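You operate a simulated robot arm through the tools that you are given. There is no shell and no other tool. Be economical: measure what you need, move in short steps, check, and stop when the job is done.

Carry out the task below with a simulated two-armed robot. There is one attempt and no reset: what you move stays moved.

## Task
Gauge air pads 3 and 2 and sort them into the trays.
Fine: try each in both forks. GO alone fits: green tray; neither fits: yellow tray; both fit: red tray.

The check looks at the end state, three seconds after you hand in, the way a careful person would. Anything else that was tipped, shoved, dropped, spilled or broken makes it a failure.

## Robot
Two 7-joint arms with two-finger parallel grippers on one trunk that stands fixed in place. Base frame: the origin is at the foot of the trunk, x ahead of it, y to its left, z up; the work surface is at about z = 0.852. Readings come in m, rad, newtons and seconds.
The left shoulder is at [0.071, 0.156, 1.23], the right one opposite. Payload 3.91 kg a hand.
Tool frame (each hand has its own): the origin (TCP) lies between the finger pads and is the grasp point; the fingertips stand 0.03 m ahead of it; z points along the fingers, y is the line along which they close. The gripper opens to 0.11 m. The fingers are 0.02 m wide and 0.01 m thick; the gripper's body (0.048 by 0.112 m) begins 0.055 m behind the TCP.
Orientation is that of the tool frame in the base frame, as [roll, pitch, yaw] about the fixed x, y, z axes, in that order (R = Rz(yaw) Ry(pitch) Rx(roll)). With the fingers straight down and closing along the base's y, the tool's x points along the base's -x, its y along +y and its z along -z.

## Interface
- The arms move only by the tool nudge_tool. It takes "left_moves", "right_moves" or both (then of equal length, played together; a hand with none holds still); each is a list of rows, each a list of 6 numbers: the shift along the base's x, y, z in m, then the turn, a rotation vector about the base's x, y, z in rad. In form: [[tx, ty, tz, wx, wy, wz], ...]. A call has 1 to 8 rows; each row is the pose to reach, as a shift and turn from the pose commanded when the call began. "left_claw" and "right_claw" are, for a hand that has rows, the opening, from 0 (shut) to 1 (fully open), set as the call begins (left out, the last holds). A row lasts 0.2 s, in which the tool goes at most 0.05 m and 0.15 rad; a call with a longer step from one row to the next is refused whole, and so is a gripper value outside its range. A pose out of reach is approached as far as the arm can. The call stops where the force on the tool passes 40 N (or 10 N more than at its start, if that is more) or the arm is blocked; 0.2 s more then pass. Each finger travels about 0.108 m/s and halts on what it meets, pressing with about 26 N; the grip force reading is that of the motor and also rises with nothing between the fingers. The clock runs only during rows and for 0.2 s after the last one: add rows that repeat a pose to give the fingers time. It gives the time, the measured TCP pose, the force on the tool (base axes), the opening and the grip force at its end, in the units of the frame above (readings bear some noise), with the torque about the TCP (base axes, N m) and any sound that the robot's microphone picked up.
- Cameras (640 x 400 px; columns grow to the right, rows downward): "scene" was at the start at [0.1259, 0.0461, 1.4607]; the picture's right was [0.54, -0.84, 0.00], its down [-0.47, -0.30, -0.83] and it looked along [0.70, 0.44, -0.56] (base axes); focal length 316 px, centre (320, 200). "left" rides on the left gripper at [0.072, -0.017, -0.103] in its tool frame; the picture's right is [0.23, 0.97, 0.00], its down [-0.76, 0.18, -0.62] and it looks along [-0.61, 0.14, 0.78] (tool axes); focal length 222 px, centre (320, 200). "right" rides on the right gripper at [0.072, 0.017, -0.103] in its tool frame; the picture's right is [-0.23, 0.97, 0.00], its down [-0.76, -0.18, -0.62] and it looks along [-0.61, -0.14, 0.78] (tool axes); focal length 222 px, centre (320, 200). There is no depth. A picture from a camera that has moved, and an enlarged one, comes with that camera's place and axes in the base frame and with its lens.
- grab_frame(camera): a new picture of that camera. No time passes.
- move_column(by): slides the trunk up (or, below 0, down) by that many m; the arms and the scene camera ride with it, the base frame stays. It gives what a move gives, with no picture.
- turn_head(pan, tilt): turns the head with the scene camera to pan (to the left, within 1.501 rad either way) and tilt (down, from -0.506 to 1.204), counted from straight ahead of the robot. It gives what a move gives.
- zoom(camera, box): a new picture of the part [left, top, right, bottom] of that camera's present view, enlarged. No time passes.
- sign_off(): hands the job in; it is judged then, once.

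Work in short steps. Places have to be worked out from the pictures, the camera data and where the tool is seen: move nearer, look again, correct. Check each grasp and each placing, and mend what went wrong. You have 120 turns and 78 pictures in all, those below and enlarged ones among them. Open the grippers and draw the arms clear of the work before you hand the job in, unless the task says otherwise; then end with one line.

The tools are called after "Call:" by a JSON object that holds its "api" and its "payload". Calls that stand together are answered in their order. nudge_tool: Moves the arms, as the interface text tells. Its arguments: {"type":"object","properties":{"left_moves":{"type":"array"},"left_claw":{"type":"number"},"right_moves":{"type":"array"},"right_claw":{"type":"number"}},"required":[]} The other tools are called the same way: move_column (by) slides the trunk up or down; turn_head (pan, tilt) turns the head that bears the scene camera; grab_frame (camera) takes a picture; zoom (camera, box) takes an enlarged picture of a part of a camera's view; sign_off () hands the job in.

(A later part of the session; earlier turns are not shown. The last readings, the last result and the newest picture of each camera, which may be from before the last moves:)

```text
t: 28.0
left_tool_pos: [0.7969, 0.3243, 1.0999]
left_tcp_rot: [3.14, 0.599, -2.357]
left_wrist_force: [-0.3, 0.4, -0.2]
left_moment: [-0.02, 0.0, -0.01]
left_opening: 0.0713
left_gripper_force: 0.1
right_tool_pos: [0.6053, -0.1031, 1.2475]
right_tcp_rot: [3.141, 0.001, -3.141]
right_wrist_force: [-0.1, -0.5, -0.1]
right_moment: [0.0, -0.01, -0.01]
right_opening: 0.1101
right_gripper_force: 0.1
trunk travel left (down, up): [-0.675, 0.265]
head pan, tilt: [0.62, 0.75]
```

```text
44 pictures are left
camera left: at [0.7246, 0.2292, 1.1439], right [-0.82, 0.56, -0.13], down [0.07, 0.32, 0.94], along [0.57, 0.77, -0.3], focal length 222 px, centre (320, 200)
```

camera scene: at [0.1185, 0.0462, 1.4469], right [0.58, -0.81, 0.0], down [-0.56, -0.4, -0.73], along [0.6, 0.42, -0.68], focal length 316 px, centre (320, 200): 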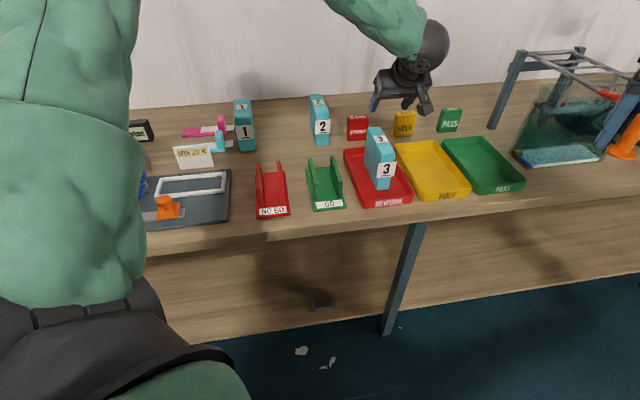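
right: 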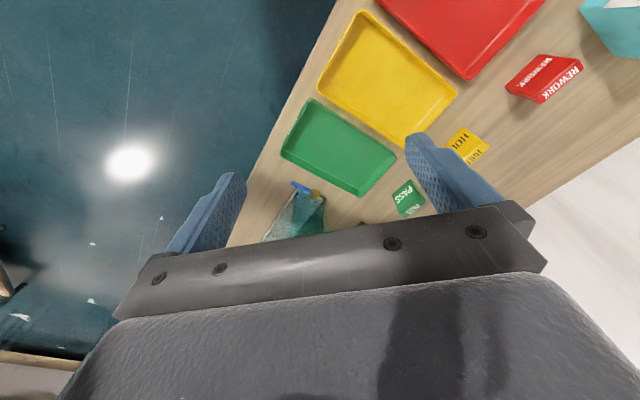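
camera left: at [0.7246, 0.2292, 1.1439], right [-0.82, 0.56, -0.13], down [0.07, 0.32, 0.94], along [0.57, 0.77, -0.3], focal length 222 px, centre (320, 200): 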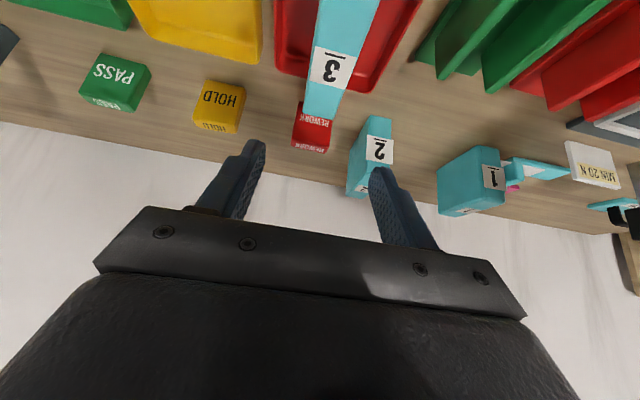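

Pad 3 stands in the red tray. Next I'll move above pad 2's near half, at about [0.889, 0.596].

Call:
{"api": "nudge_tool", "payload": {"left_moves": [[0.012, 0.038, 0.0, 0, 0, 0], [0.025, 0.077, 0.0, 0, 0, 0], [0.038, 0.115, 0.0, 0, 0, 0], [0.051, 0.154, 0.0, 0, 0, 0], [0.064, 0.193, 0.0, 0, 0, 0], [0.078, 0.232, 0.0, 0, 0, 0], [0.087, 0.266, 0.0, 0, 0, 0], [0.087, 0.266, 0.0, 0, 0, 0]], "left_claw": 0.8}}

Call:
{"api": "grab_frame", "payload": {"camera": "left"}}

```text
t: 29.8
left_tool_pos: [0.8854, 0.5906, 1.1016]
left_tcp_rot: [3.14, 0.598, -2.357]
left_wrist_force: [-0.7, -0.6, 0.4]
left_moment: [-0.01, -0.02, 0.02]
left_opening: 0.0879
left_gripper_force: 0.0
right_tool_pos: [0.6046, -0.1043, 1.2475]
right_tcp_rot: [-3.141, -0.001, 3.141]
right_wrist_force: [-0.2, -0.2, -0.2]
right_moment: [0.02, 0.0, -0.02]
right_opening: 0.1101
right_gripper_force: 0.1
trunk travel left (down, up): [-0.675, 0.265]
head pan, tilt: [0.62, 0.75]
```

```text
43 pictures are left
camera left: at [0.8133, 0.4964, 1.1448], right [-0.82, 0.56, -0.13], down [0.07, 0.32, 0.94], along [0.57, 0.77, -0.3], focal length 222 px, centre (320, 200)
```

left: 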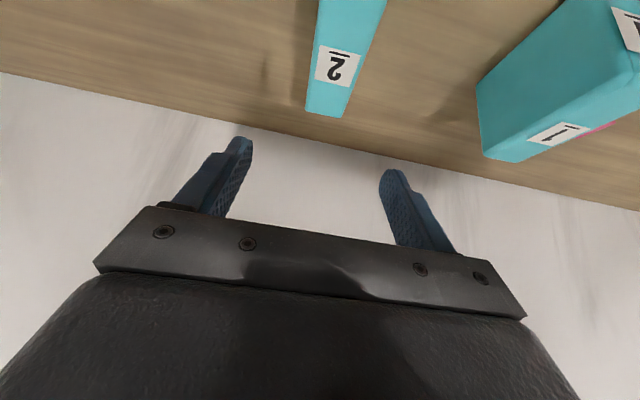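

Pad 2's axis is at about 48° yaw. I'll turn 0.055 rad, centre over it and descend to just above the grasp height.

Call:
{"api": "nudge_tool", "payload": {"left_moves": [[0.003, 0.006, -0.03, 0, 0, 0.055], [0.003, 0.006, -0.06, 0, 0, 0.055], [0.003, 0.006, -0.09, 0, 0, 0.055], [0.003, 0.006, -0.12, 0, 0, 0.055], [0.003, 0.006, -0.128, 0, 0, 0.055], [0.003, 0.006, -0.128, 0, 0, 0.055]]}}

Call:
{"api": "grab_frame", "payload": {"camera": "left"}}

```text
t: 31.2
left_tool_pos: [0.8872, 0.5955, 0.9718]
left_tcp_rot: [-3.141, 0.598, -2.302]
left_wrist_force: [-0.1, -0.1, -1.2]
left_moment: [0.01, 0.01, -0.02]
left_opening: 0.0882
left_gripper_force: 0.0
right_tool_pos: [0.6059, -0.1018, 1.2478]
right_tcp_rot: [-3.141, 0.0, -3.141]
right_wrist_force: [0.7, 0.5, 0.9]
right_moment: [-0.03, -0.02, 0.0]
right_opening: 0.1101
right_gripper_force: 0.1
trunk travel left (down, up): [-0.675, 0.265]
head pan, tilt: [0.62, 0.75]
```

```text
42 pictures are left
camera left: at [0.8201, 0.4968, 1.0153], right [-0.85, 0.51, -0.13], down [0.05, 0.33, 0.94], along [0.52, 0.8, -0.3], focal length 222 px, centre (320, 200)
```

left: 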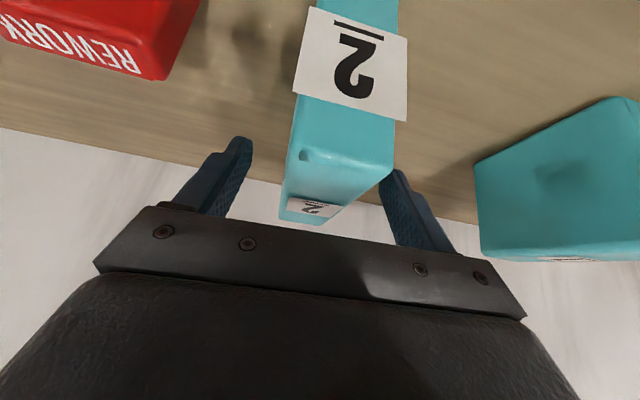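

Nearly centred; I'll shift 3 mm, descend 0.025 and close.

Call:
{"api": "nudge_tool", "payload": {"left_moves": [[-0.002, 0.002, 0, 0, 0, 0], [-0.002, 0.002, -0.015, 0, 0, 0], [-0.002, 0.002, -0.025, 0, 0, 0], [-0.002, 0.002, -0.025, 0, 0, 0]]}}

Call:
{"api": "nudge_tool", "payload": {"left_moves": [[0, 0, 0, 0, 0, 0], [0, 0, 0, 0, 0, 0], [0, 0, 0, 0, 0, 0], [0, 0, 0, 0, 0, 0]], "left_claw": 0}}

Call:
{"api": "grab_frame", "payload": {"camera": "left"}}

```text
t: 32.2
left_tool_pos: [0.8854, 0.5971, 0.9467]
left_tcp_rot: [-3.14, 0.597, -2.301]
left_wrist_force: [0.3, -0.9, 0.4]
left_moment: [-0.01, 0.02, 0.0]
left_opening: 0.0879
left_gripper_force: 0.0
right_tool_pos: [0.6057, -0.1043, 1.248]
right_tcp_rot: [3.141, -0.001, -3.141]
right_wrist_force: [-0.8, -0.4, 0.5]
right_moment: [0.0, 0.01, 0.01]
right_opening: 0.1099
right_gripper_force: 0.1
trunk travel left (down, up): [-0.675, 0.265]
head pan, tilt: [0.62, 0.75]
```

```text
t: 33.2
left_tool_pos: [0.8843, 0.5972, 0.9457]
left_tcp_rot: [-3.141, 0.598, -2.301]
left_wrist_force: [-0.3, 0.4, 0.4]
left_moment: [-0.09, 0.08, -0.03]
left_opening: 0.0477
left_gripper_force: 25.9
right_tool_pos: [0.605, -0.1037, 1.2462]
right_tcp_rot: [-3.141, 0.0, 3.141]
right_wrist_force: [-0.5, 0.0, 0.1]
right_moment: [0.0, 0.03, 0.01]
right_opening: 0.1099
right_gripper_force: 0.1
trunk travel left (down, up): [-0.675, 0.265]
head pan, tilt: [0.62, 0.75]
```

```text
41 pictures are left
camera left: at [0.8173, 0.4988, 0.9905], right [-0.85, 0.51, -0.13], down [0.05, 0.32, 0.94], along [0.52, 0.8, -0.3], focal length 222 px, centre (320, 200)
```

left: 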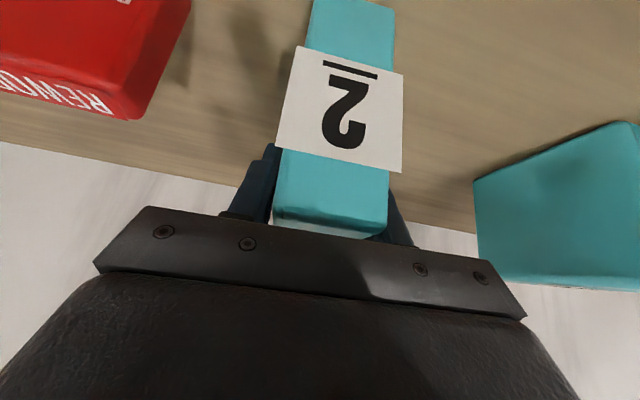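

Pad 2 is gripped at an opening of 0.0477, versus 0.0408 for pad 3. I'll lift it and turn back to 45°.

Call:
{"api": "nudge_tool", "payload": {"left_moves": [[0, 0, 0.01, 0, 0, 0], [0, 0, 0.05, 0, 0, 0], [0, 0, 0.1, 0, 0, -0.0], [0, 0, 0.14, 0, 0, -0.027], [-0.03, -0.02, 0.14, 0, 0, -0.055], [-0.065, -0.045, 0.14, 0, 0, -0.055], [-0.1, -0.07, 0.14, 0, 0, -0.055]]}}

Call:
{"api": "nudge_tool", "payload": {"left_moves": [[-0.031, -0.029, 0, 0, 0, 0], [-0.062, -0.058, 0, 0, 0, 0], [-0.093, -0.087, -0.01, 0, 0, 0], [-0.124, -0.115, -0.03, 0, 0, 0], [-0.124, -0.115, -0.05, 0, 0, 0], [-0.124, -0.115, -0.05, 0, 0, 0]]}}

Call:
{"api": "zoom", "payload": {"camera": "scene", "box": [292, 148, 372, 198]}}

```text
t: 34.8
left_tool_pos: [0.786, 0.5265, 1.0899]
left_tcp_rot: [3.142, 0.601, -2.356]
left_wrist_force: [0.0, 0.6, -1.4]
left_moment: [-0.04, 0.01, 0.01]
left_opening: 0.0478
left_gripper_force: 26.1
right_tool_pos: [0.604, -0.103, 1.248]
right_tcp_rot: [3.14, 0.001, -3.141]
right_wrist_force: [-1.0, 0.7, -0.7]
right_moment: [0.01, -0.02, -0.02]
right_opening: 0.1098
right_gripper_force: 0.1
trunk travel left (down, up): [-0.675, 0.265]
head pan, tilt: [0.62, 0.75]
```

```text
t: 36.2
left_tool_pos: [0.6613, 0.411, 1.0363]
left_tcp_rot: [-3.14, 0.6, -2.356]
left_wrist_force: [-0.8, -0.2, -1.2]
left_moment: [-0.01, 0.06, -0.03]
left_opening: 0.0479
left_gripper_force: 25.4
right_tool_pos: [0.6049, -0.102, 1.2485]
right_tcp_rot: [3.141, -0.001, 3.141]
right_wrist_force: [0.3, 0.4, 1.0]
right_moment: [-0.01, -0.05, 0.01]
right_opening: 0.1099
right_gripper_force: 0.1
trunk travel left (down, up): [-0.675, 0.265]
head pan, tilt: [0.62, 0.75]
```

```text
8.00 times, centred on (332, 173) of scene
camera zoom: at [0.1179, 0.0461, 1.447], right [0.58, -0.81, 0.0], down [-0.56, -0.4, -0.73], along [0.6, 0.42, -0.68], focal length 2532 px, centre (224, 416)
```

zoom: 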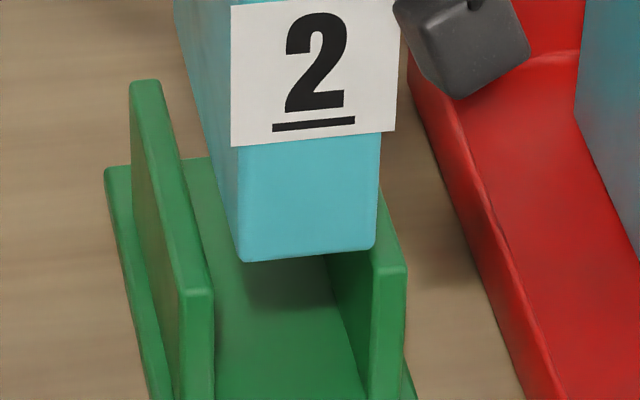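

Pad 2's foot is about 1 mm right of the GO slot's centre. I'll correct and lower to just inside the walls.

Call:
{"api": "nudge_tool", "payload": {"left_moves": [[-0.0007, 0.0007, -0.01, 0, 0, 0], [-0.0007, 0.0007, -0.018, 0, 0, 0], [-0.0007, 0.0007, -0.024, 0, 0, 0], [-0.0007, 0.0007, -0.03, 0, 0, 0], [-0.0007, 0.0007, -0.034, 0, 0, 0], [-0.0007, 0.0007, -0.034, 0, 0, 0]]}}

Call:
{"api": "zoom", "payload": {"camera": "scene", "box": [292, 158, 372, 208]}}

```text
t: 37.6
left_tool_pos: [0.6606, 0.4141, 1.0027]
left_tcp_rot: [-3.141, 0.597, -2.354]
left_wrist_force: [0.1, 0.5, -1.8]
left_moment: [-0.03, 0.02, -0.01]
left_opening: 0.0478
left_gripper_force: 25.6
right_tool_pos: [0.6058, -0.1033, 1.2466]
right_tcp_rot: [-3.141, 0.001, -3.141]
right_wrist_force: [-0.7, 1.1, -0.3]
right_moment: [0.01, -0.04, -0.02]
right_opening: 0.1099
right_gripper_force: 0.1
trunk travel left (down, up): [-0.675, 0.265]
head pan, tilt: [0.62, 0.75]
```

```text
8.00 times, centred on (332, 183) of scene
camera zoom: at [0.1186, 0.0465, 1.4469], right [0.58, -0.81, 0.0], down [-0.56, -0.4, -0.73], along [0.59, 0.42, -0.68], focal length 2532 px, centre (224, 336)
```

zoom: 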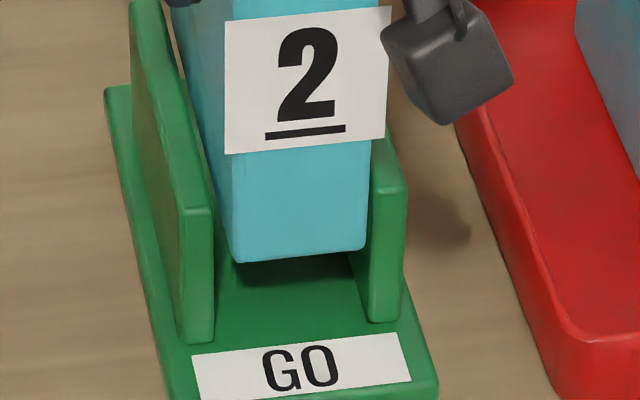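

It's inside the walls with no contact force. Continuing down to near the plate.

Call:
{"api": "nudge_tool", "payload": {"left_moves": [[0, 0, -0.007, 0, 0, 0], [0, 0, -0.014, 0, 0, 0], [0, 0, -0.021, 0, 0, 0], [0, 0, -0.028, 0, 0, 0], [0, 0, -0.034, 0, 0, 0], [0, 0, -0.034, 0, 0, 0]]}}

Call:
{"api": "zoom", "payload": {"camera": "scene", "box": [292, 158, 372, 208]}}

```text
t: 39.0
left_tool_pos: [0.66, 0.4134, 0.9691]
left_tcp_rot: [3.141, 0.599, -2.356]
left_wrist_force: [0.0, 0.1, -1.4]
left_moment: [-0.04, 0.03, 0.04]
left_opening: 0.0476
left_gripper_force: 26.8
right_tool_pos: [0.6063, -0.1036, 1.2471]
right_tcp_rot: [3.141, 0.0, -3.141]
right_wrist_force: [-0.5, -0.7, 0.7]
right_moment: [-0.01, 0.0, -0.02]
right_opening: 0.11
right_gripper_force: 0.0
trunk travel left (down, up): [-0.675, 0.265]
head pan, tilt: [0.62, 0.75]
```

```text
8.00 times, centred on (332, 183) of scene
camera zoom: at [0.1186, 0.0465, 1.4469], right [0.58, -0.81, 0.0], down [-0.56, -0.4, -0.73], along [0.59, 0.42, -0.68], focal length 2532 px, centre (224, 336)
```

zoom: 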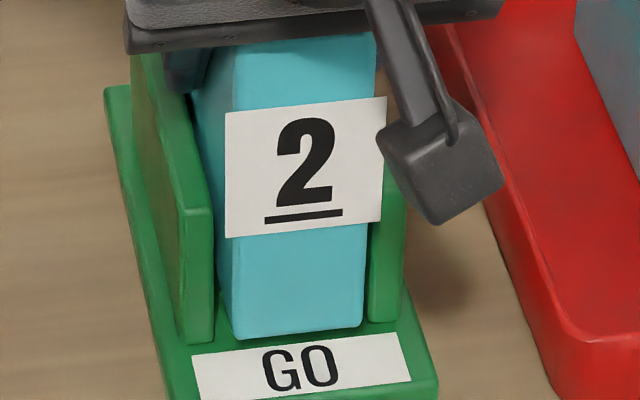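

Pad 2 fits GO. I'll lift out and move it above the NO GO fork.

Call:
{"api": "nudge_tool", "payload": {"left_moves": [[0, 0, 0.02, 0, 0, 0], [0, 0, 0.06, 0, 0, 0], [0, 0, 0.1, 0, 0, 0], [-0.027, 0.026, 0.1, 0, 0, 0], [-0.054, 0.052, 0.1, 0, 0, 0], [-0.081, 0.078, 0.1, 0, 0, 0], [-0.1085, 0.104, 0.09, 0, 0, 0], [-0.1085, 0.104, 0.058, 0, 0, 0]]}}

Call:
{"api": "zoom", "payload": {"camera": "scene", "box": [240, 163, 304, 203]}}

```text
t: 40.8
left_tool_pos: [0.5518, 0.5173, 1.0259]
left_tcp_rot: [3.137, 0.6, -2.36]
left_wrist_force: [-0.5, 0.6, -1.1]
left_moment: [-0.01, 0.03, -0.01]
left_opening: 0.0476
left_gripper_force: 26.2
right_tool_pos: [0.6067, -0.1038, 1.2456]
right_tcp_rot: [-3.141, -0.002, -3.141]
right_wrist_force: [0.2, 0.4, -0.2]
right_moment: [0.04, 0.02, -0.02]
right_opening: 0.1102
right_gripper_force: 0.0
trunk travel left (down, up): [-0.675, 0.265]
head pan, tilt: [0.62, 0.75]
```

```text
10.00 times, centred on (272, 183) of scene
camera zoom: at [0.1208, 0.0455, 1.4468], right [0.58, -0.81, 0.0], down [-0.56, -0.4, -0.73], along [0.59, 0.42, -0.68], focal length 3165 px, centre (800, 370)
```

zoom: 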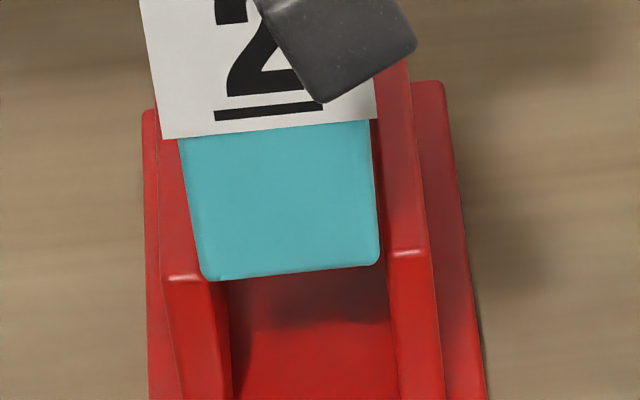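

The foot spans about the slot's full width, so I expect it to jam on top. I'll lower gently to just above the wall tops, then touch lightly.

Call:
{"api": "nudge_tool", "payload": {"left_moves": [[0, 0, -0.005, 0, 0, 0], [0, 0, -0.009, 0, 0, 0], [0, 0, -0.012, 0, 0, 0], [0, 0, -0.012, 0, 0, 0]]}}

Call:
{"api": "zoom", "payload": {"camera": "scene", "box": [240, 163, 304, 203]}}

```text
t: 41.8
left_tool_pos: [0.5514, 0.5176, 1.0137]
left_tcp_rot: [-3.141, 0.598, -2.357]
left_wrist_force: [0.1, -0.2, -1.9]
left_moment: [-0.02, 0.04, 0.0]
left_opening: 0.0475
left_gripper_force: 26.2
right_tool_pos: [0.6047, -0.1029, 1.2461]
right_tcp_rot: [3.141, 0.002, 3.141]
right_wrist_force: [-0.7, 0.7, -0.6]
right_moment: [-0.02, -0.02, 0.01]
right_opening: 0.1099
right_gripper_force: 0.1
trunk travel left (down, up): [-0.675, 0.265]
head pan, tilt: [0.62, 0.75]
```

```text
10.00 times, centred on (272, 183) of scene
camera zoom: at [0.1188, 0.0464, 1.4469], right [0.58, -0.81, 0.0], down [-0.56, -0.4, -0.73], along [0.59, 0.42, -0.68], focal length 3165 px, centre (800, 370)
```

zoom: 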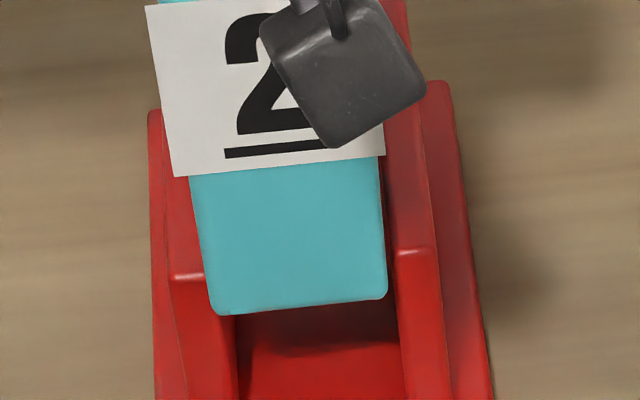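

The pad sits about 2 mm left of the slot's centre. For a fair test I'll centre it, then lower in 1–2 mm steps.

Call:
{"api": "nudge_tool", "payload": {"left_moves": [[0.0016, -0.0016, 0, 0, 0, 0], [0.0016, -0.0016, 0, 0, 0, 0]]}}

Call:
{"api": "zoom", "payload": {"camera": "scene", "box": [248, 168, 296, 198]}}

Call:
{"api": "nudge_tool", "payload": {"left_moves": [[0, 0, -0.001, 0, 0, 0], [0, 0, -0.002, 0, 0, 0], [0, 0, -0.003, 0, 0, 0], [0, 0, -0.004, 0, 0, 0], [0, 0, -0.004, 0, 0, 0]]}}

```text
t: 42.4
left_tool_pos: [0.5535, 0.517, 1.0156]
left_tcp_rot: [-3.14, 0.599, -2.356]
left_wrist_force: [0.0, 0.1, -1.7]
left_moment: [0.0, 0.01, 0.01]
left_opening: 0.0477
left_gripper_force: 25.5
right_tool_pos: [0.6053, -0.1029, 1.246]
right_tcp_rot: [-3.141, 0.0, 3.141]
right_wrist_force: [-0.5, -0.6, 0.1]
right_moment: [-0.01, -0.03, -0.02]
right_opening: 0.1098
right_gripper_force: 0.0
trunk travel left (down, up): [-0.675, 0.265]
head pan, tilt: [0.62, 0.75]
```

```text
13.33 times, centred on (272, 183) of scene
camera zoom: at [0.1183, 0.0468, 1.4469], right [0.58, -0.81, 0.0], down [-0.56, -0.4, -0.73], along [0.6, 0.42, -0.68], focal length 4220 px, centre (960, 427)
```

zoom: 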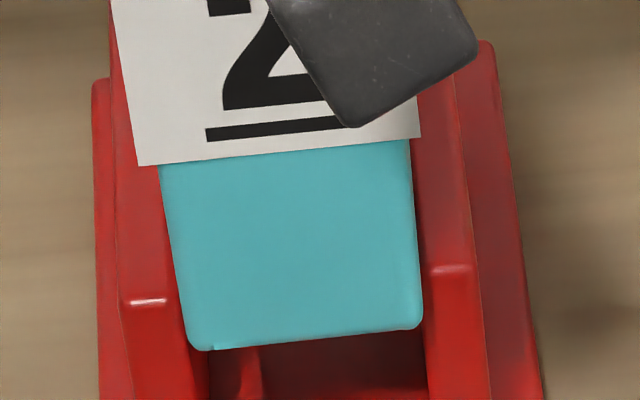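

```text
t: 43.6
left_tool_pos: [0.554, 0.5156, 1.0124]
left_tcp_rot: [3.142, 0.602, -2.356]
left_wrist_force: [-3.7, 3.4, 3.8]
left_moment: [0.06, 0.34, -0.13]
left_opening: 0.0478
left_gripper_force: 26.2
right_tool_pos: [0.6047, -0.1032, 1.2481]
right_tcp_rot: [3.141, -0.001, -3.141]
right_wrist_force: [0.0, 0.3, 0.3]
right_moment: [0.04, 0.01, 0.04]
right_opening: 0.1098
right_gripper_force: 0.1
trunk travel left (down, up): [-0.675, 0.265]
head pan, tilt: [0.62, 0.75]
```

Contact on the wall top, pushing the pad left, so it's touching the right wall. I'll back up, shift 0.8 mm left and try again.

Call:
{"api": "nudge_tool", "payload": {"left_moves": [[0, 0, 0.004, 0, 0, 0], [-0.0008, 0.0008, 0.004, 0, 0, 0], [-0.0008, 0.0008, 0.002, 0, 0, 0], [-0.0008, 0.0008, 0.0, 0, 0, 0], [-0.0008, 0.0008, -0.001, 0, 0, 0], [-0.0008, 0.0008, -0.001, 0, 0, 0]]}}

Call:
{"api": "zoom", "payload": {"camera": "scene", "box": [248, 168, 296, 198]}}

```text
t: 45.0
left_tool_pos: [0.5538, 0.5168, 1.0098]
left_tcp_rot: [-3.141, 0.6, -2.356]
left_wrist_force: [0.6, 0.2, -1.8]
left_moment: [0.0, 0.01, -0.01]
left_opening: 0.0479
left_gripper_force: 26.4
right_tool_pos: [0.6047, -0.1034, 1.2464]
right_tcp_rot: [-3.141, 0.002, 3.141]
right_wrist_force: [-0.3, -0.2, 0.0]
right_moment: [-0.02, -0.01, -0.06]
right_opening: 0.1098
right_gripper_force: 0.0
trunk travel left (down, up): [-0.675, 0.265]
head pan, tilt: [0.62, 0.75]
```

```text
13.33 times, centred on (272, 183) of scene
camera zoom: at [0.1185, 0.0466, 1.4469], right [0.58, -0.81, 0.0], down [-0.56, -0.4, -0.73], along [0.6, 0.42, -0.68], focal length 4220 px, centre (960, 427)
```

zoom: 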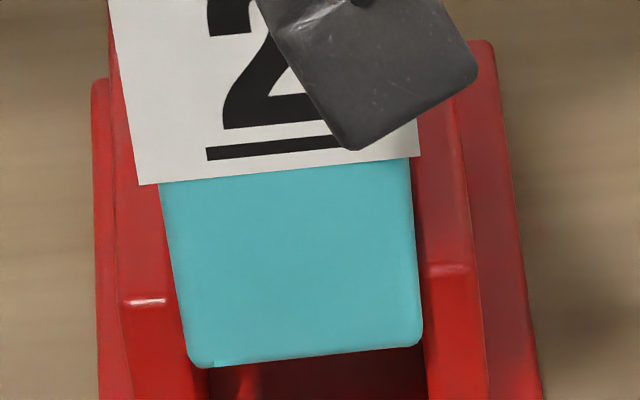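

No contact now at a slightly lower height. I'll continue down in 1 mm steps.

Call:
{"api": "nudge_tool", "payload": {"left_moves": [[0, 0, -0.001, 0, 0, 0], [0, 0, -0.002, 0, 0, 0], [0, 0, -0.003, 0, 0, 0], [0, 0, -0.003, 0, 0, 0]]}}

```text
t: 46.0
left_tool_pos: [0.553, 0.5175, 1.01]
left_tcp_rot: [-3.142, 0.603, -2.357]
left_wrist_force: [1.6, 3.1, 15.3]
left_moment: [-0.16, 0.17, -0.02]
left_opening: 0.0477
left_gripper_force: 26.2
right_tool_pos: [0.604, -0.1035, 1.2472]
right_tcp_rot: [3.14, 0.0, -3.141]
right_wrist_force: [0.3, 0.3, -0.2]
right_moment: [-0.03, -0.02, 0.06]
right_opening: 0.11
right_gripper_force: 0.1
trunk travel left (down, up): [-0.675, 0.265]
head pan, tilt: [0.62, 0.75]
```

A firm symmetric contact now (15 N up, almost no torque about the pad axis). To be sure, I'll probe half a millimetre further left, and close the empty right claw to check the opening reading's zero.

Call:
{"api": "nudge_tool", "payload": {"left_moves": [[0, 0, 0.006, 0, 0, 0], [-0.0005, 0.0005, 0.006, 0, 0, 0], [-0.0005, 0.0005, 0.003, 0, 0, 0], [-0.0005, 0.0005, 0.001, 0, 0, 0], [-0.0005, 0.0005, 0.0, 0, 0, 0], [-0.0005, 0.0005, 0.0, 0, 0, 0]], "right_moves": [[0, 0, 0, 0, 0, 0], [0, 0, 0, 0, 0, 0], [0, 0, 0, 0, 0, 0], [0, 0, 0, 0, 0, 0], [0, 0, 0, 0, 0, 0], [0, 0, 0, 0, 0, 0]], "right_claw": 0}}

Call:
{"api": "zoom", "payload": {"camera": "left", "box": [240, 0, 440, 125]}}

```text
t: 47.4
left_tool_pos: [0.552, 0.5172, 1.0075]
left_tcp_rot: [-3.142, 0.602, -2.357]
left_wrist_force: [8.1, 0.5, 16.6]
left_moment: [-0.35, -0.2, 0.09]
left_opening: 0.0479
left_gripper_force: 26.1
right_tool_pos: [0.6047, -0.104, 1.2483]
right_tcp_rot: [-3.141, 0.001, 3.141]
right_wrist_force: [0.4, 0.9, -0.3]
right_moment: [0.03, 0.04, 0.03]
right_opening: 0.0
right_gripper_force: 26.4
trunk travel left (down, up): [-0.675, 0.265]
head pan, tilt: [0.62, 0.75]
```

```text
3.20 times, centred on (340, 62) of left
camera zoom: at [0.4797, 0.4225, 1.0528], right [-0.82, 0.56, -0.13], down [0.07, 0.32, 0.94], along [0.57, 0.77, -0.3], focal length 711 px, centre (256, 640)
```

zoom: 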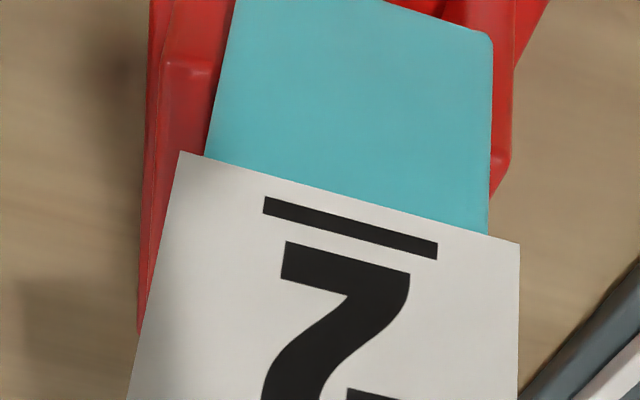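

The zero reads true, so pad 2 is 0.0478 thick, and this time the left wall blocked it. One last fair try: centred between the two contacts with a 0.7° yaw correction matching the slot walls.

Call:
{"api": "nudge_tool", "payload": {"left_moves": [[0, 0, 0.007, 0, 0, 0], [0.0006, -0.0006, 0.007, 0, 0, 0.012], [0.0006, -0.0006, 0.004, 0, 0, 0.012], [0.0006, -0.0006, 0.002, 0, 0, 0.012], [0.0006, -0.0006, 0.0, 0, 0, 0.012], [0.0006, -0.0006, 0.0, 0, 0, 0.012]]}}

Call:
{"api": "zoom", "payload": {"camera": "scene", "box": [240, 163, 304, 203]}}

```text
t: 48.8
left_tool_pos: [0.5514, 0.5169, 1.0083]
left_tcp_rot: [-3.139, 0.604, -2.344]
left_wrist_force: [-2.5, 3.7, 20.9]
left_moment: [0.48, 0.01, -0.71]
left_opening: 0.048
left_gripper_force: 25.8
right_tool_pos: [0.6038, -0.1036, 1.2479]
right_tcp_rot: [-3.141, 0.001, 3.14]
right_wrist_force: [-0.2, 0.6, 0.1]
right_moment: [0.01, -0.05, -0.02]
right_opening: 0.0
right_gripper_force: 25.9
trunk travel left (down, up): [-0.675, 0.265]
head pan, tilt: [0.62, 0.75]
```

```text
10.00 times, centred on (272, 183) of scene
camera zoom: at [0.1169, 0.0457, 1.4474], right [0.58, -0.81, 0.0], down [-0.55, -0.4, -0.73], along [0.6, 0.43, -0.68], focal length 3165 px, centre (800, 370)
```

zoom: 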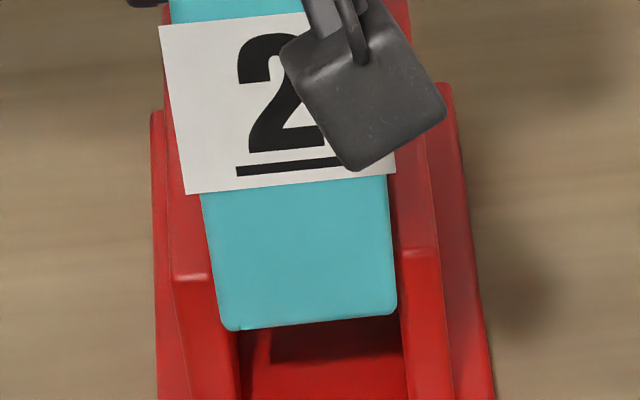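

It is still blocked (21 N) with the pad on top of the walls, so NO GO doesn't fit and GO does: pad 2 goes to the green tray. I'll lift clear, undo the yaw and check that the fork hasn't shifted.

Call:
{"api": "nudge_tool", "payload": {"left_moves": [[0, 0, 0.01, 0, 0, -0.012], [0, 0, 0.04, 0, 0, -0.012], [0, 0, 0.08, 0, 0, -0.012], [0.03, -0.025, 0.1, 0, 0, -0.012], [0.065, -0.055, 0.1, 0, 0, -0.012], [0.1, -0.085, 0.1, 0, 0, -0.012], [0.13, -0.12, 0.1, 0, 0, -0.012], [0.16, -0.155, 0.1, 0, 0, -0.012]]}}

Call:
{"api": "zoom", "payload": {"camera": "scene", "box": [208, 152, 304, 224]}}

Call:
{"api": "turn_head", "payload": {"pan": 0.15, "tilt": 0.62}}

Call:
{"api": "grab_frame", "payload": {"camera": "scene"}}

```text
t: 50.6
left_tool_pos: [0.7152, 0.3586, 1.1067]
left_tcp_rot: [3.138, 0.599, -2.359]
left_wrist_force: [-0.1, -0.9, -1.6]
left_moment: [-0.04, 0.07, -0.03]
left_opening: 0.0476
left_gripper_force: 26.2
right_tool_pos: [0.607, -0.1048, 1.2461]
right_tcp_rot: [3.14, -0.002, 3.141]
right_wrist_force: [0.3, -0.4, 1.0]
right_moment: [0.04, 0.0, 0.0]
right_opening: 0.0
right_gripper_force: 26.3
trunk travel left (down, up): [-0.675, 0.265]
head pan, tilt: [0.62, 0.75]
```

```text
5.56 times, centred on (256, 188) of scene
camera zoom: at [0.1207, 0.0443, 1.4467], right [0.58, -0.81, 0.0], down [-0.56, -0.4, -0.73], along [0.59, 0.43, -0.68], focal length 1758 px, centre (676, 267)
```

zoom: 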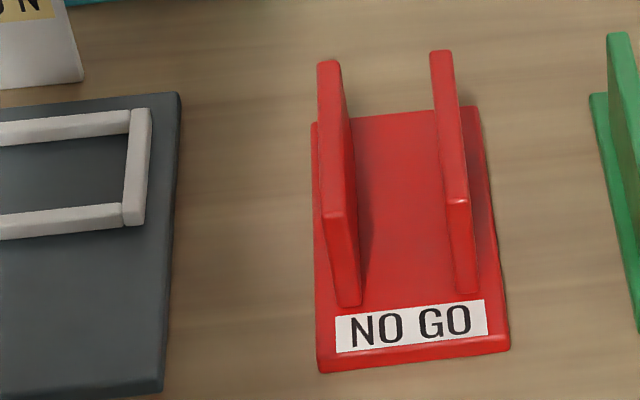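

```text
t: 51.5
left_tool_pos: [0.714, 0.3626, 1.107]
left_tcp_rot: [3.139, 0.598, -2.357]
left_wrist_force: [0.3, 0.4, -1.4]
left_moment: [-0.04, 0.01, 0.03]
left_opening: 0.0478
left_gripper_force: 25.8
right_tool_pos: [0.6059, -0.1044, 1.2465]
right_tcp_rot: [3.14, -0.001, -3.141]
right_wrist_force: [0.6, -0.3, 0.0]
right_moment: [-0.03, -0.03, 0.01]
right_opening: 0.0002
right_gripper_force: 26.1
trunk travel left (down, up): [-0.675, 0.265]
head pan, tilt: [0.15, 0.62]
```

```text
30 pictures are left
camera scene: at [0.1383, 0.0113, 1.4581], right [0.15, -0.99, 0.0], down [-0.57, -0.09, -0.81], along [0.8, 0.12, -0.58], focal length 316 px, centre (320, 200)
```

scene: 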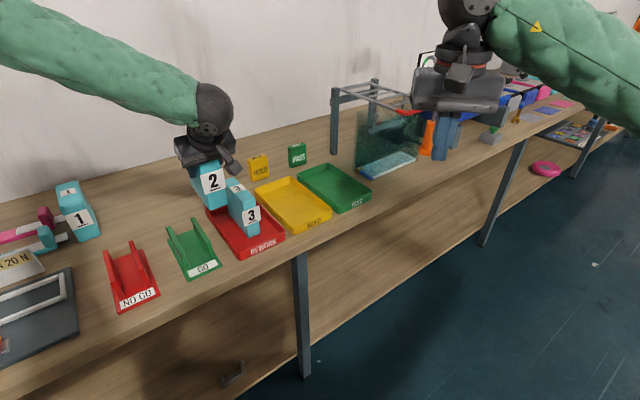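

The fork is unmoved. The green tray's front mid is ≈[0.977, 0.02] and its centre ≈[1.065, 0.108]. I'll move the right arm aside and carry pad 2 toward the tray, turning it −0.35 rad for reach (it still fits across the tray).

Call:
{"api": "nudge_tool", "payload": {"left_moves": [[0, 0, 0, 0, 0, 0], [0.03, -0.028, 0, 0, 0, -0.05], [0.06, -0.056, 0, 0, 0, -0.1], [0.09, -0.084, 0, 0, 0, -0.15], [0.12, -0.112, 0, 0, 0, -0.2], [0.15, -0.14, 0, 0, 0, -0.25], [0.18, -0.168, 0, 0, 0, -0.3], [0.21, -0.196, 0, 0, 0, -0.35]], "right_moves": [[-0.01, -0.04, 0, 0, 0, 0], [-0.02, -0.08, 0, 0, 0, 0], [-0.03, -0.12, 0, 0, 0, 0], [-0.04, -0.16, 0, 0, 0, 0], [-0.05, -0.2, 0, 0, 0, 0], [-0.06, -0.24, 0, 0, 0, 0], [-0.07, -0.27, 0, 0, 0, 0], [-0.08, -0.3, 0, 0, 0, 0]], "right_claw": 1}}

Call:
{"api": "grab_frame", "payload": {"camera": "scene"}}

Call:
{"api": "grab_frame", "payload": {"camera": "left"}}

```text
t: 53.3
left_tool_pos: [0.9088, 0.1818, 1.1161]
left_tcp_rot: [-3.139, 0.6, -2.705]
left_wrist_force: [0.1, -0.5, -1.3]
left_moment: [-0.02, 0.02, 0.0]
left_opening: 0.0479
left_gripper_force: 26.1
left hand out of reach, approached as far as the arm can: row 8
right_tool_pos: [0.5237, -0.403, 1.2477]
right_tcp_rot: [-3.141, 0.0, 3.14]
right_wrist_force: [-0.7, 0.2, -0.3]
right_moment: [0.03, 0.0, 0.0]
right_opening: 0.1097
right_gripper_force: 0.1
trunk travel left (down, up): [-0.675, 0.265]
head pan, tilt: [0.15, 0.62]
```

```text
29 pictures are left
camera scene: at [0.1367, 0.0108, 1.4583], right [0.15, -0.99, 0.0], down [-0.57, -0.09, -0.81], along [0.81, 0.12, -0.58], focal length 316 px, centre (320, 200)
```

scene: 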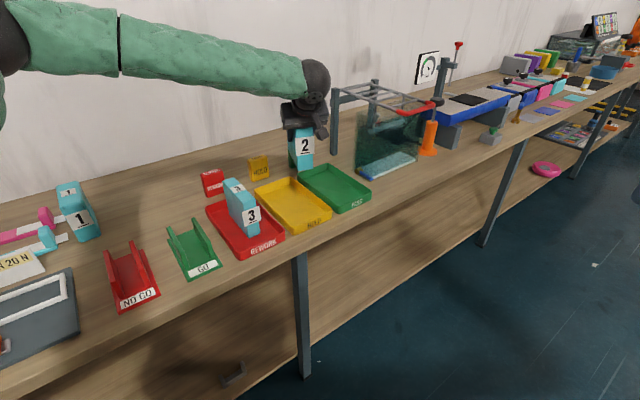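

```text
28 pictures are left
camera left: at [0.8079, 0.1172, 1.1597], right [-0.58, 0.8, -0.13], down [0.17, 0.28, 0.94], along [0.8, 0.52, -0.3], focal length 222 px, centre (320, 200)
```

left: 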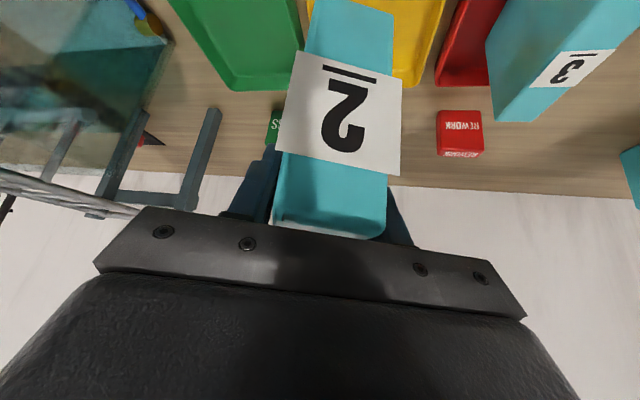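

The arm stopped short at [0.909, 0.182] even though the hand isn't that far out. I'll try going forward while lower, where the reach should be better.

Call:
{"api": "nudge_tool", "payload": {"left_moves": [[0, 0, -0.03, 0, 0, 0], [0.01, -0.01, -0.05, 0, 0, 0], [0.02, -0.02, -0.05, 0, 0, 0], [0.03, -0.03, -0.05, 0, 0, 0]]}}

```text
t: 54.3
left_tool_pos: [0.906, 0.1915, 1.0795]
left_tcp_rot: [-3.141, 0.599, -2.707]
left_wrist_force: [0.3, 0.4, -1.9]
left_moment: [-0.02, 0.03, 0.01]
left_opening: 0.0476
left_gripper_force: 26.0
left hand out of reach, approached as far as the arm can: row 1, 2, 3, 4
right_tool_pos: [0.5262, -0.4023, 1.2484]
right_tcp_rot: [3.14, -0.002, -3.141]
right_wrist_force: [0.7, 0.0, -0.3]
right_moment: [-0.02, 0.0, -0.01]
right_opening: 0.1098
right_gripper_force: 0.0
trunk travel left (down, up): [-0.675, 0.265]
head pan, tilt: [0.15, 0.62]
```

Lowering made it slightly worse, so the limit seems to depend on height relative to the shoulder. I'll raise the hand and lower the trunk the same amount, then see how far it reaches.

Call:
{"api": "nudge_tool", "payload": {"left_moves": [[0, 0, 0.05, 0, 0, 0], [0, 0, 0.1, 0, 0, 0], [0, 0, 0.1, 0, 0, 0]]}}

Call:
{"api": "move_column", "payload": {"by": -0.08}}

Call:
{"api": "nudge_tool", "payload": {"left_moves": [[0, 0, 0, 0, 0, 0], [0, 0, 0, 0, 0, 0]]}}

```text
t: 55.1
left_tool_pos: [0.9029, 0.1905, 1.1767]
left_tcp_rot: [3.14, 0.597, -2.708]
left_wrist_force: [0.7, 0.2, -1.5]
left_moment: [0.02, 0.07, -0.01]
left_opening: 0.0478
left_gripper_force: 26.5
right_tool_pos: [0.5269, -0.4029, 1.2459]
right_tcp_rot: [-3.142, 0.0, 3.141]
right_wrist_force: [-0.2, 0.6, 0.1]
right_moment: [0.02, 0.01, 0.03]
right_opening: 0.1099
right_gripper_force: 0.0
trunk travel left (down, up): [-0.675, 0.265]
head pan, tilt: [0.15, 0.62]
```

```text
t: 56.3
left_tool_pos: [0.902, 0.1908, 1.0993]
left_tcp_rot: [-3.14, 0.601, -2.708]
left_wrist_force: [0.4, -0.6, -1.7]
left_moment: [-0.02, 0.01, -0.01]
left_opening: 0.0478
left_gripper_force: 26.3
right_tool_pos: [0.5245, -0.4019, 1.1671]
right_tcp_rot: [3.14, 0.0, 3.141]
right_wrist_force: [-0.6, 0.3, -0.2]
right_moment: [-0.02, -0.04, 0.02]
right_opening: 0.1099
right_gripper_force: 0.0
trunk travel left (down, up): [-0.595, 0.345]
head pan, tilt: [0.15, 0.62]
```

```text
t: 56.9
left_tool_pos: [0.903, 0.1903, 1.0982]
left_tcp_rot: [-3.141, 0.598, -2.707]
left_wrist_force: [0.2, -0.2, -1.4]
left_moment: [-0.04, 0.04, 0.02]
left_opening: 0.0477
left_gripper_force: 25.9
right_tool_pos: [0.5256, -0.4021, 1.1661]
right_tcp_rot: [3.14, 0.0, -3.14]
right_wrist_force: [0.1, -0.1, 0.2]
right_moment: [0.01, 0.02, 0.01]
right_opening: 0.1099
right_gripper_force: 0.1
trunk travel left (down, up): [-0.595, 0.345]
head pan, tilt: [0.15, 0.62]
```

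Commands restart from the reached pose. Now I'll probe forward at the new trunk height.

Call:
{"api": "nudge_tool", "payload": {"left_moves": [[0.015, -0.01, 0, 0, 0, 0], [0.03, -0.02, 0, 0, 0, 0], [0.045, -0.03, 0, 0, 0, 0], [0.06, -0.04, 0, 0, 0, 0]]}}

```text
t: 57.9
left_tool_pos: [0.933, 0.1816, 1.1014]
left_tcp_rot: [3.141, 0.6, -2.707]
left_wrist_force: [0.0, 0.4, -1.4]
left_moment: [-0.01, 0.03, 0.01]
left_opening: 0.0477
left_gripper_force: 25.8
left hand out of reach, approached as far as the arm can: row 2, 3, 4
right_tool_pos: [0.526, -0.4028, 1.1664]
right_tcp_rot: [-3.141, -0.003, 3.14]
right_wrist_force: [0.3, -0.9, 0.5]
right_moment: [0.02, 0.0, 0.02]
right_opening: 0.1099
right_gripper_force: 0.0
trunk travel left (down, up): [-0.595, 0.345]
head pan, tilt: [0.15, 0.62]
```

Lowering the trunk gained about 3 cm. I'll test whether a bit more yaw helps too.

Call:
{"api": "nudge_tool", "payload": {"left_moves": [[0, 0, 0, 0, 0, -0.1], [0, 0, 0, 0, 0, -0.2], [0.02, 0, 0, 0, 0, -0.2], [0.04, 0, 0, 0, 0, -0.2], [0.06, 0, 0, 0, 0, -0.2]]}}

```text
t: 59.1
left_tool_pos: [0.9752, 0.1935, 1.1068]
left_tcp_rot: [3.141, 0.598, -2.907]
left_wrist_force: [0.5, 0.3, -1.7]
left_moment: [-0.02, 0.07, 0.05]
left_opening: 0.0479
left_gripper_force: 25.8
left hand out of reach, approached as far as the arm can: row 4, 5
right_tool_pos: [0.5243, -0.4031, 1.1666]
right_tcp_rot: [-3.141, -0.001, 3.141]
right_wrist_force: [0.2, -0.9, -0.4]
right_moment: [0.04, -0.01, 0.0]
right_opening: 0.1103
right_gripper_force: 0.1
trunk travel left (down, up): [-0.595, 0.345]
head pan, tilt: [0.15, 0.62]
```

Yaw helps too. I'll raise the hand 0.15 and lower the trunk another 0.15, then continue forward.

Call:
{"api": "nudge_tool", "payload": {"left_moves": [[0, 0, 0.04, 0, 0, 0], [0, 0, 0.08, 0, 0, 0], [0, 0, 0.12, 0, 0, 0], [0, 0, 0.15, 0, 0, 0], [0, 0, 0.15, 0, 0, 0]], "right_moves": [[0, 0, 0.04, 0, 0, 0], [0, 0, 0.08, 0, 0, 0], [0, 0, 0.12, 0, 0, 0], [0, 0, 0.15, 0, 0, 0], [0, 0, 0.15, 0, 0, 0]]}}

Call:
{"api": "move_column", "payload": {"by": -0.15}}

Call:
{"api": "nudge_tool", "payload": {"left_moves": [[0.015, -0.02, 0, 0, 0, 0], [0.03, -0.04, 0, 0, 0, 0], [0.04, -0.06, 0, 0, 0, 0], [0.05, -0.08, 0, 0, 0, 0]]}}

```text
t: 60.3
left_tool_pos: [0.9695, 0.1951, 1.2581]
left_tcp_rot: [3.141, 0.599, -2.907]
left_wrist_force: [-0.2, 0.3, -2.0]
left_moment: [0.0, 0.03, 0.03]
left_opening: 0.048
left_gripper_force: 26.6
right_tool_pos: [0.5229, -0.4026, 1.3176]
right_tcp_rot: [-3.141, 0.0, 3.141]
right_wrist_force: [0.1, 0.7, 0.6]
right_moment: [-0.01, 0.02, -0.03]
right_opening: 0.1098
right_gripper_force: 0.1
trunk travel left (down, up): [-0.595, 0.345]
head pan, tilt: [0.15, 0.62]
```

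```text
t: 62.0
left_tool_pos: [0.971, 0.1954, 1.1059]
left_tcp_rot: [-3.14, 0.6, -2.906]
left_wrist_force: [-1.4, -0.6, -1.6]
left_moment: [-0.02, 0.05, -0.02]
left_opening: 0.0476
left_gripper_force: 25.7
right_tool_pos: [0.522, -0.4028, 1.1669]
right_tcp_rot: [3.141, 0.001, -3.141]
right_wrist_force: [0.0, 0.0, 0.3]
right_moment: [0.01, 0.02, 0.0]
right_opening: 0.1102
right_gripper_force: 0.1
trunk travel left (down, up): [-0.445, 0.495]
head pan, tilt: [0.15, 0.62]
```

```text
t: 63.0
left_tool_pos: [0.9613, 0.1839, 1.0945]
left_tcp_rot: [-3.139, 0.6, -2.907]
left_wrist_force: [-0.4, 0.7, -1.4]
left_moment: [-0.02, 0.05, 0.02]
left_opening: 0.048
left_gripper_force: 26.5
left hand out of reach, approached as far as the arm can: row 1, 2, 3, 4
right_tool_pos: [0.5233, -0.4037, 1.1664]
right_tcp_rot: [3.141, 0.001, -3.14]
right_wrist_force: [0.8, 0.3, -0.3]
right_moment: [0.03, -0.02, -0.02]
right_opening: 0.1098
right_gripper_force: 0.0
trunk travel left (down, up): [-0.445, 0.495]
head pan, tilt: [0.15, 0.62]
```

The limit is now geometric; more outward tilt should extend the reach. Before regrasping pad 2 with more tilt, I'll test that in the air by tilting 0.4 rad more and heading toward the tray.

Call:
{"api": "nudge_tool", "payload": {"left_moves": [[-0.01, 0, 0, 0.031, -0.13, 0], [-0.01, 0, 0, 0.062, -0.26, 0], [-0.01, 0, 0, 0.093, -0.389, 0], [0.01, -0.04, 0, 0.093, -0.389, 0], [0.025, -0.08, -0.01, 0.093, -0.389, 0], [0.04, -0.115, -0.02, 0.093, -0.389, 0]]}}

Call:
{"api": "grab_frame", "payload": {"camera": "scene"}}

```text
t: 64.4
left_tool_pos: [0.9569, 0.1405, 1.0782]
left_tcp_rot: [-3.141, 0.998, -2.907]
left_wrist_force: [1.4, -0.4, -1.2]
left_moment: [0.02, 0.06, 0.01]
left_opening: 0.048
left_gripper_force: 26.0
left hand out of reach, approached as far as the arm can: row 4, 5, 6
right_tool_pos: [0.525, -0.4041, 1.1666]
right_tcp_rot: [-3.141, -0.002, 3.141]
right_wrist_force: [0.1, 0.0, 0.5]
right_moment: [0.03, -0.01, -0.02]
right_opening: 0.1099
right_gripper_force: 0.0
trunk travel left (down, up): [-0.445, 0.495]
head pan, tilt: [0.15, 0.62]
```

```text
27 pictures are left
camera scene: at [0.1392, 0.0109, 1.2279], right [0.15, -0.99, 0.0], down [-0.58, -0.09, -0.81], along [0.8, 0.12, -0.58], focal length 316 px, centre (320, 200)
```

scene: 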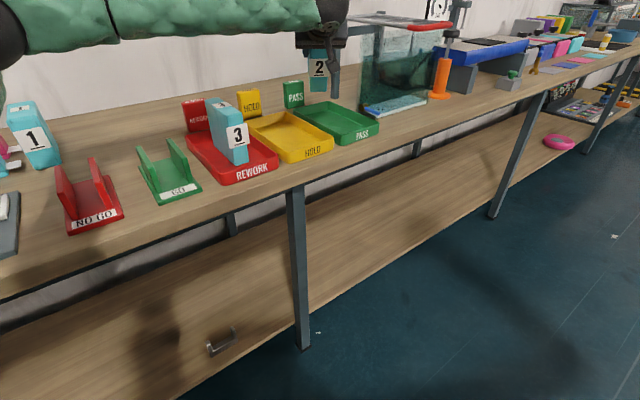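

Not better: the left elbow sits far out left, so its forearm fights this tool direction. The right forearm naturally points along +45°, so the right arm suits the green tray. I'll retract the left hand (pad held, tilt restored) and restore the trunk height.

Call:
{"api": "nudge_tool", "payload": {"left_moves": [[-0.02, 0.02, 0.02, -0.031, 0.13, 0], [-0.04, 0.045, 0.03, -0.062, 0.26, 0], [-0.06, 0.07, 0.03, -0.093, 0.389, 0], [-0.09, 0.1, 0.03, -0.093, 0.389, 0], [-0.12, 0.13, 0.03, -0.093, 0.389, 0], [-0.15, 0.16, 0.03, -0.093, 0.389, 0], [-0.18, 0.19, 0.03, -0.093, 0.389, 0], [-0.21, 0.22, 0.03, -0.093, 0.389, 0]]}}

Call:
{"api": "move_column", "payload": {"by": 0.23}}

```text
t: 66.2
left_tool_pos: [0.7443, 0.3635, 1.1082]
left_tcp_rot: [-3.14, 0.601, -2.909]
left_wrist_force: [-0.3, -0.4, -2.1]
left_moment: [-0.02, 0.03, -0.01]
left_opening: 0.0479
left_gripper_force: 25.9
right_tool_pos: [0.5225, -0.4025, 1.1679]
right_tcp_rot: [-3.14, 0.002, 3.141]
right_wrist_force: [-0.5, 0.7, 0.3]
right_moment: [-0.06, -0.03, -0.02]
right_opening: 0.1101
right_gripper_force: 0.2
trunk travel left (down, up): [-0.445, 0.495]
head pan, tilt: [0.15, 0.62]
```

```text
t: 68.6
left_tool_pos: [0.7455, 0.3629, 1.3399]
left_tcp_rot: [-3.141, 0.601, -2.904]
left_wrist_force: [0.4, -0.4, -1.4]
left_moment: [0.0, 0.04, -0.03]
left_opening: 0.0478
left_gripper_force: 26.1
right_tool_pos: [0.5231, -0.4047, 1.3965]
right_tcp_rot: [3.141, -0.001, -3.139]
right_wrist_force: [0.0, 0.6, -0.1]
right_moment: [0.02, 0.0, 0.02]
right_opening: 0.1101
right_gripper_force: 0.0
trunk travel left (down, up): [-0.675, 0.265]
head pan, tilt: [0.15, 0.62]
```

Now I'll bring the right hand around toward the green tray, yawed 45° and kept high, while the left hand makes room and turns back to 45°.

Call:
{"api": "nudge_tool", "payload": {"left_moves": [[-0.005, 0.01, 0, 0, 0, 0.07], [-0.01, 0.02, -0.01, 0, 0, 0.14], [-0.015, 0.03, -0.02, 0, 0, 0.21], [-0.02, 0.04, -0.04, 0, 0, 0.28], [-0.025, 0.05, -0.06, 0, 0, 0.35], [-0.03, 0.06, -0.08, 0, 0, 0.42], [-0.035, 0.075, -0.1, 0, 0, 0.49], [-0.045, 0.09, -0.12, 0, 0, 0.549]], "right_moves": [[0.035, 0.03, 0, 0, 0, 0.1], [0.07, 0.06, 0, 0, 0, 0.2], [0.105, 0.09, -0.01, 0, 0, 0.3], [0.14, 0.12, -0.02, 0, 0, 0.4], [0.175, 0.15, -0.03, 0, 0, 0.5], [0.21, 0.18, -0.04, 0, 0, 0.6], [0.245, 0.21, -0.05, 0, 0, 0.7], [0.28, 0.24, -0.06, 0, 0, 0.785]]}}

Call:
{"api": "nudge_tool", "payload": {"right_moves": [[0.025, 0.025, -0.03, 0.061, -0.061, 0], [0.05, 0.05, -0.06, 0.122, -0.122, 0], [0.075, 0.075, -0.09, 0.183, -0.183, 0], [0.1, 0.1, -0.12, 0.244, -0.244, 0], [0.12, 0.125, -0.15, 0.305, -0.305, 0], [0.14, 0.15, -0.18, 0.366, -0.366, 0], [0.16, 0.175, -0.2, 0.424, -0.424, 0], [0.18, 0.2, -0.22, 0.424, -0.424, 0]]}}

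Call:
{"api": "grab_frame", "payload": {"camera": "scene"}}

Call:
{"api": "grab_frame", "payload": {"camera": "right"}}

```text
t: 70.4
left_tool_pos: [0.7032, 0.4526, 1.2189]
left_tcp_rot: [-3.139, 0.6, -2.358]
left_wrist_force: [0.1, -0.2, -1.5]
left_moment: [-0.05, 0.07, 0.01]
left_opening: 0.0479
left_gripper_force: 26.2
right_tool_pos: [0.807, -0.1611, 1.3338]
right_tcp_rot: [3.141, -0.004, -2.356]
right_wrist_force: [0.4, 0.4, 0.7]
right_moment: [-0.01, 0.03, 0.0]
right_opening: 0.11
right_gripper_force: 0.1
trunk travel left (down, up): [-0.675, 0.265]
head pan, tilt: [0.15, 0.62]
```

```text
t: 72.2
left_tool_pos: [0.7016, 0.4521, 1.2206]
left_tcp_rot: [-3.14, 0.599, -2.358]
left_wrist_force: [-0.4, -0.2, -1.1]
left_moment: [-0.06, 0.04, 0.0]
left_opening: 0.0479
left_gripper_force: 25.8
right_tool_pos: [0.9874, 0.0362, 1.1162]
right_tcp_rot: [-3.14, 0.599, -2.357]
right_wrist_force: [-0.2, -0.2, 0.1]
right_moment: [0.04, 0.01, -0.03]
right_opening: 0.1101
right_gripper_force: 0.1
trunk travel left (down, up): [-0.675, 0.265]
head pan, tilt: [0.15, 0.62]
```

```text
26 pictures are left
camera scene: at [0.1389, 0.013, 1.458], right [0.15, -0.99, 0.0], down [-0.58, -0.09, -0.81], along [0.8, 0.12, -0.58], focal length 316 px, centre (320, 200)
```

scene: 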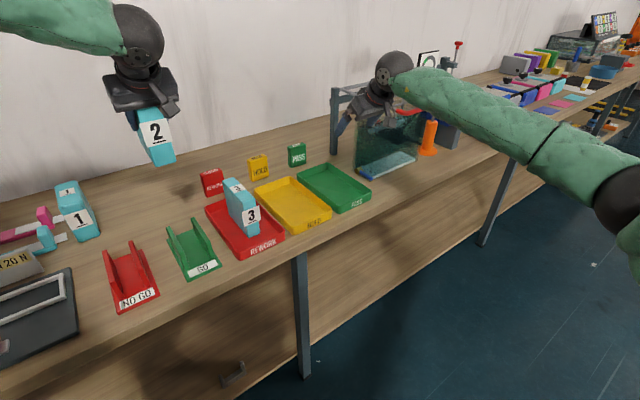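

```text
25 pictures are left
camera right: at [0.8909, -0.0359, 1.1615], right [-0.55, 0.82, 0.13], down [0.32, 0.07, 0.94], along [0.77, 0.56, -0.3], focal length 222 px, centre (320, 200)
```

right: 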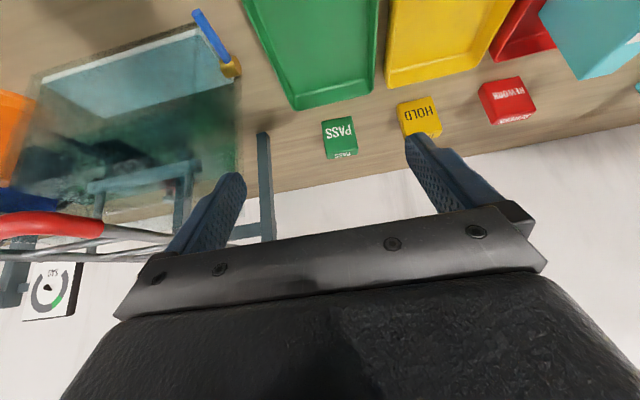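

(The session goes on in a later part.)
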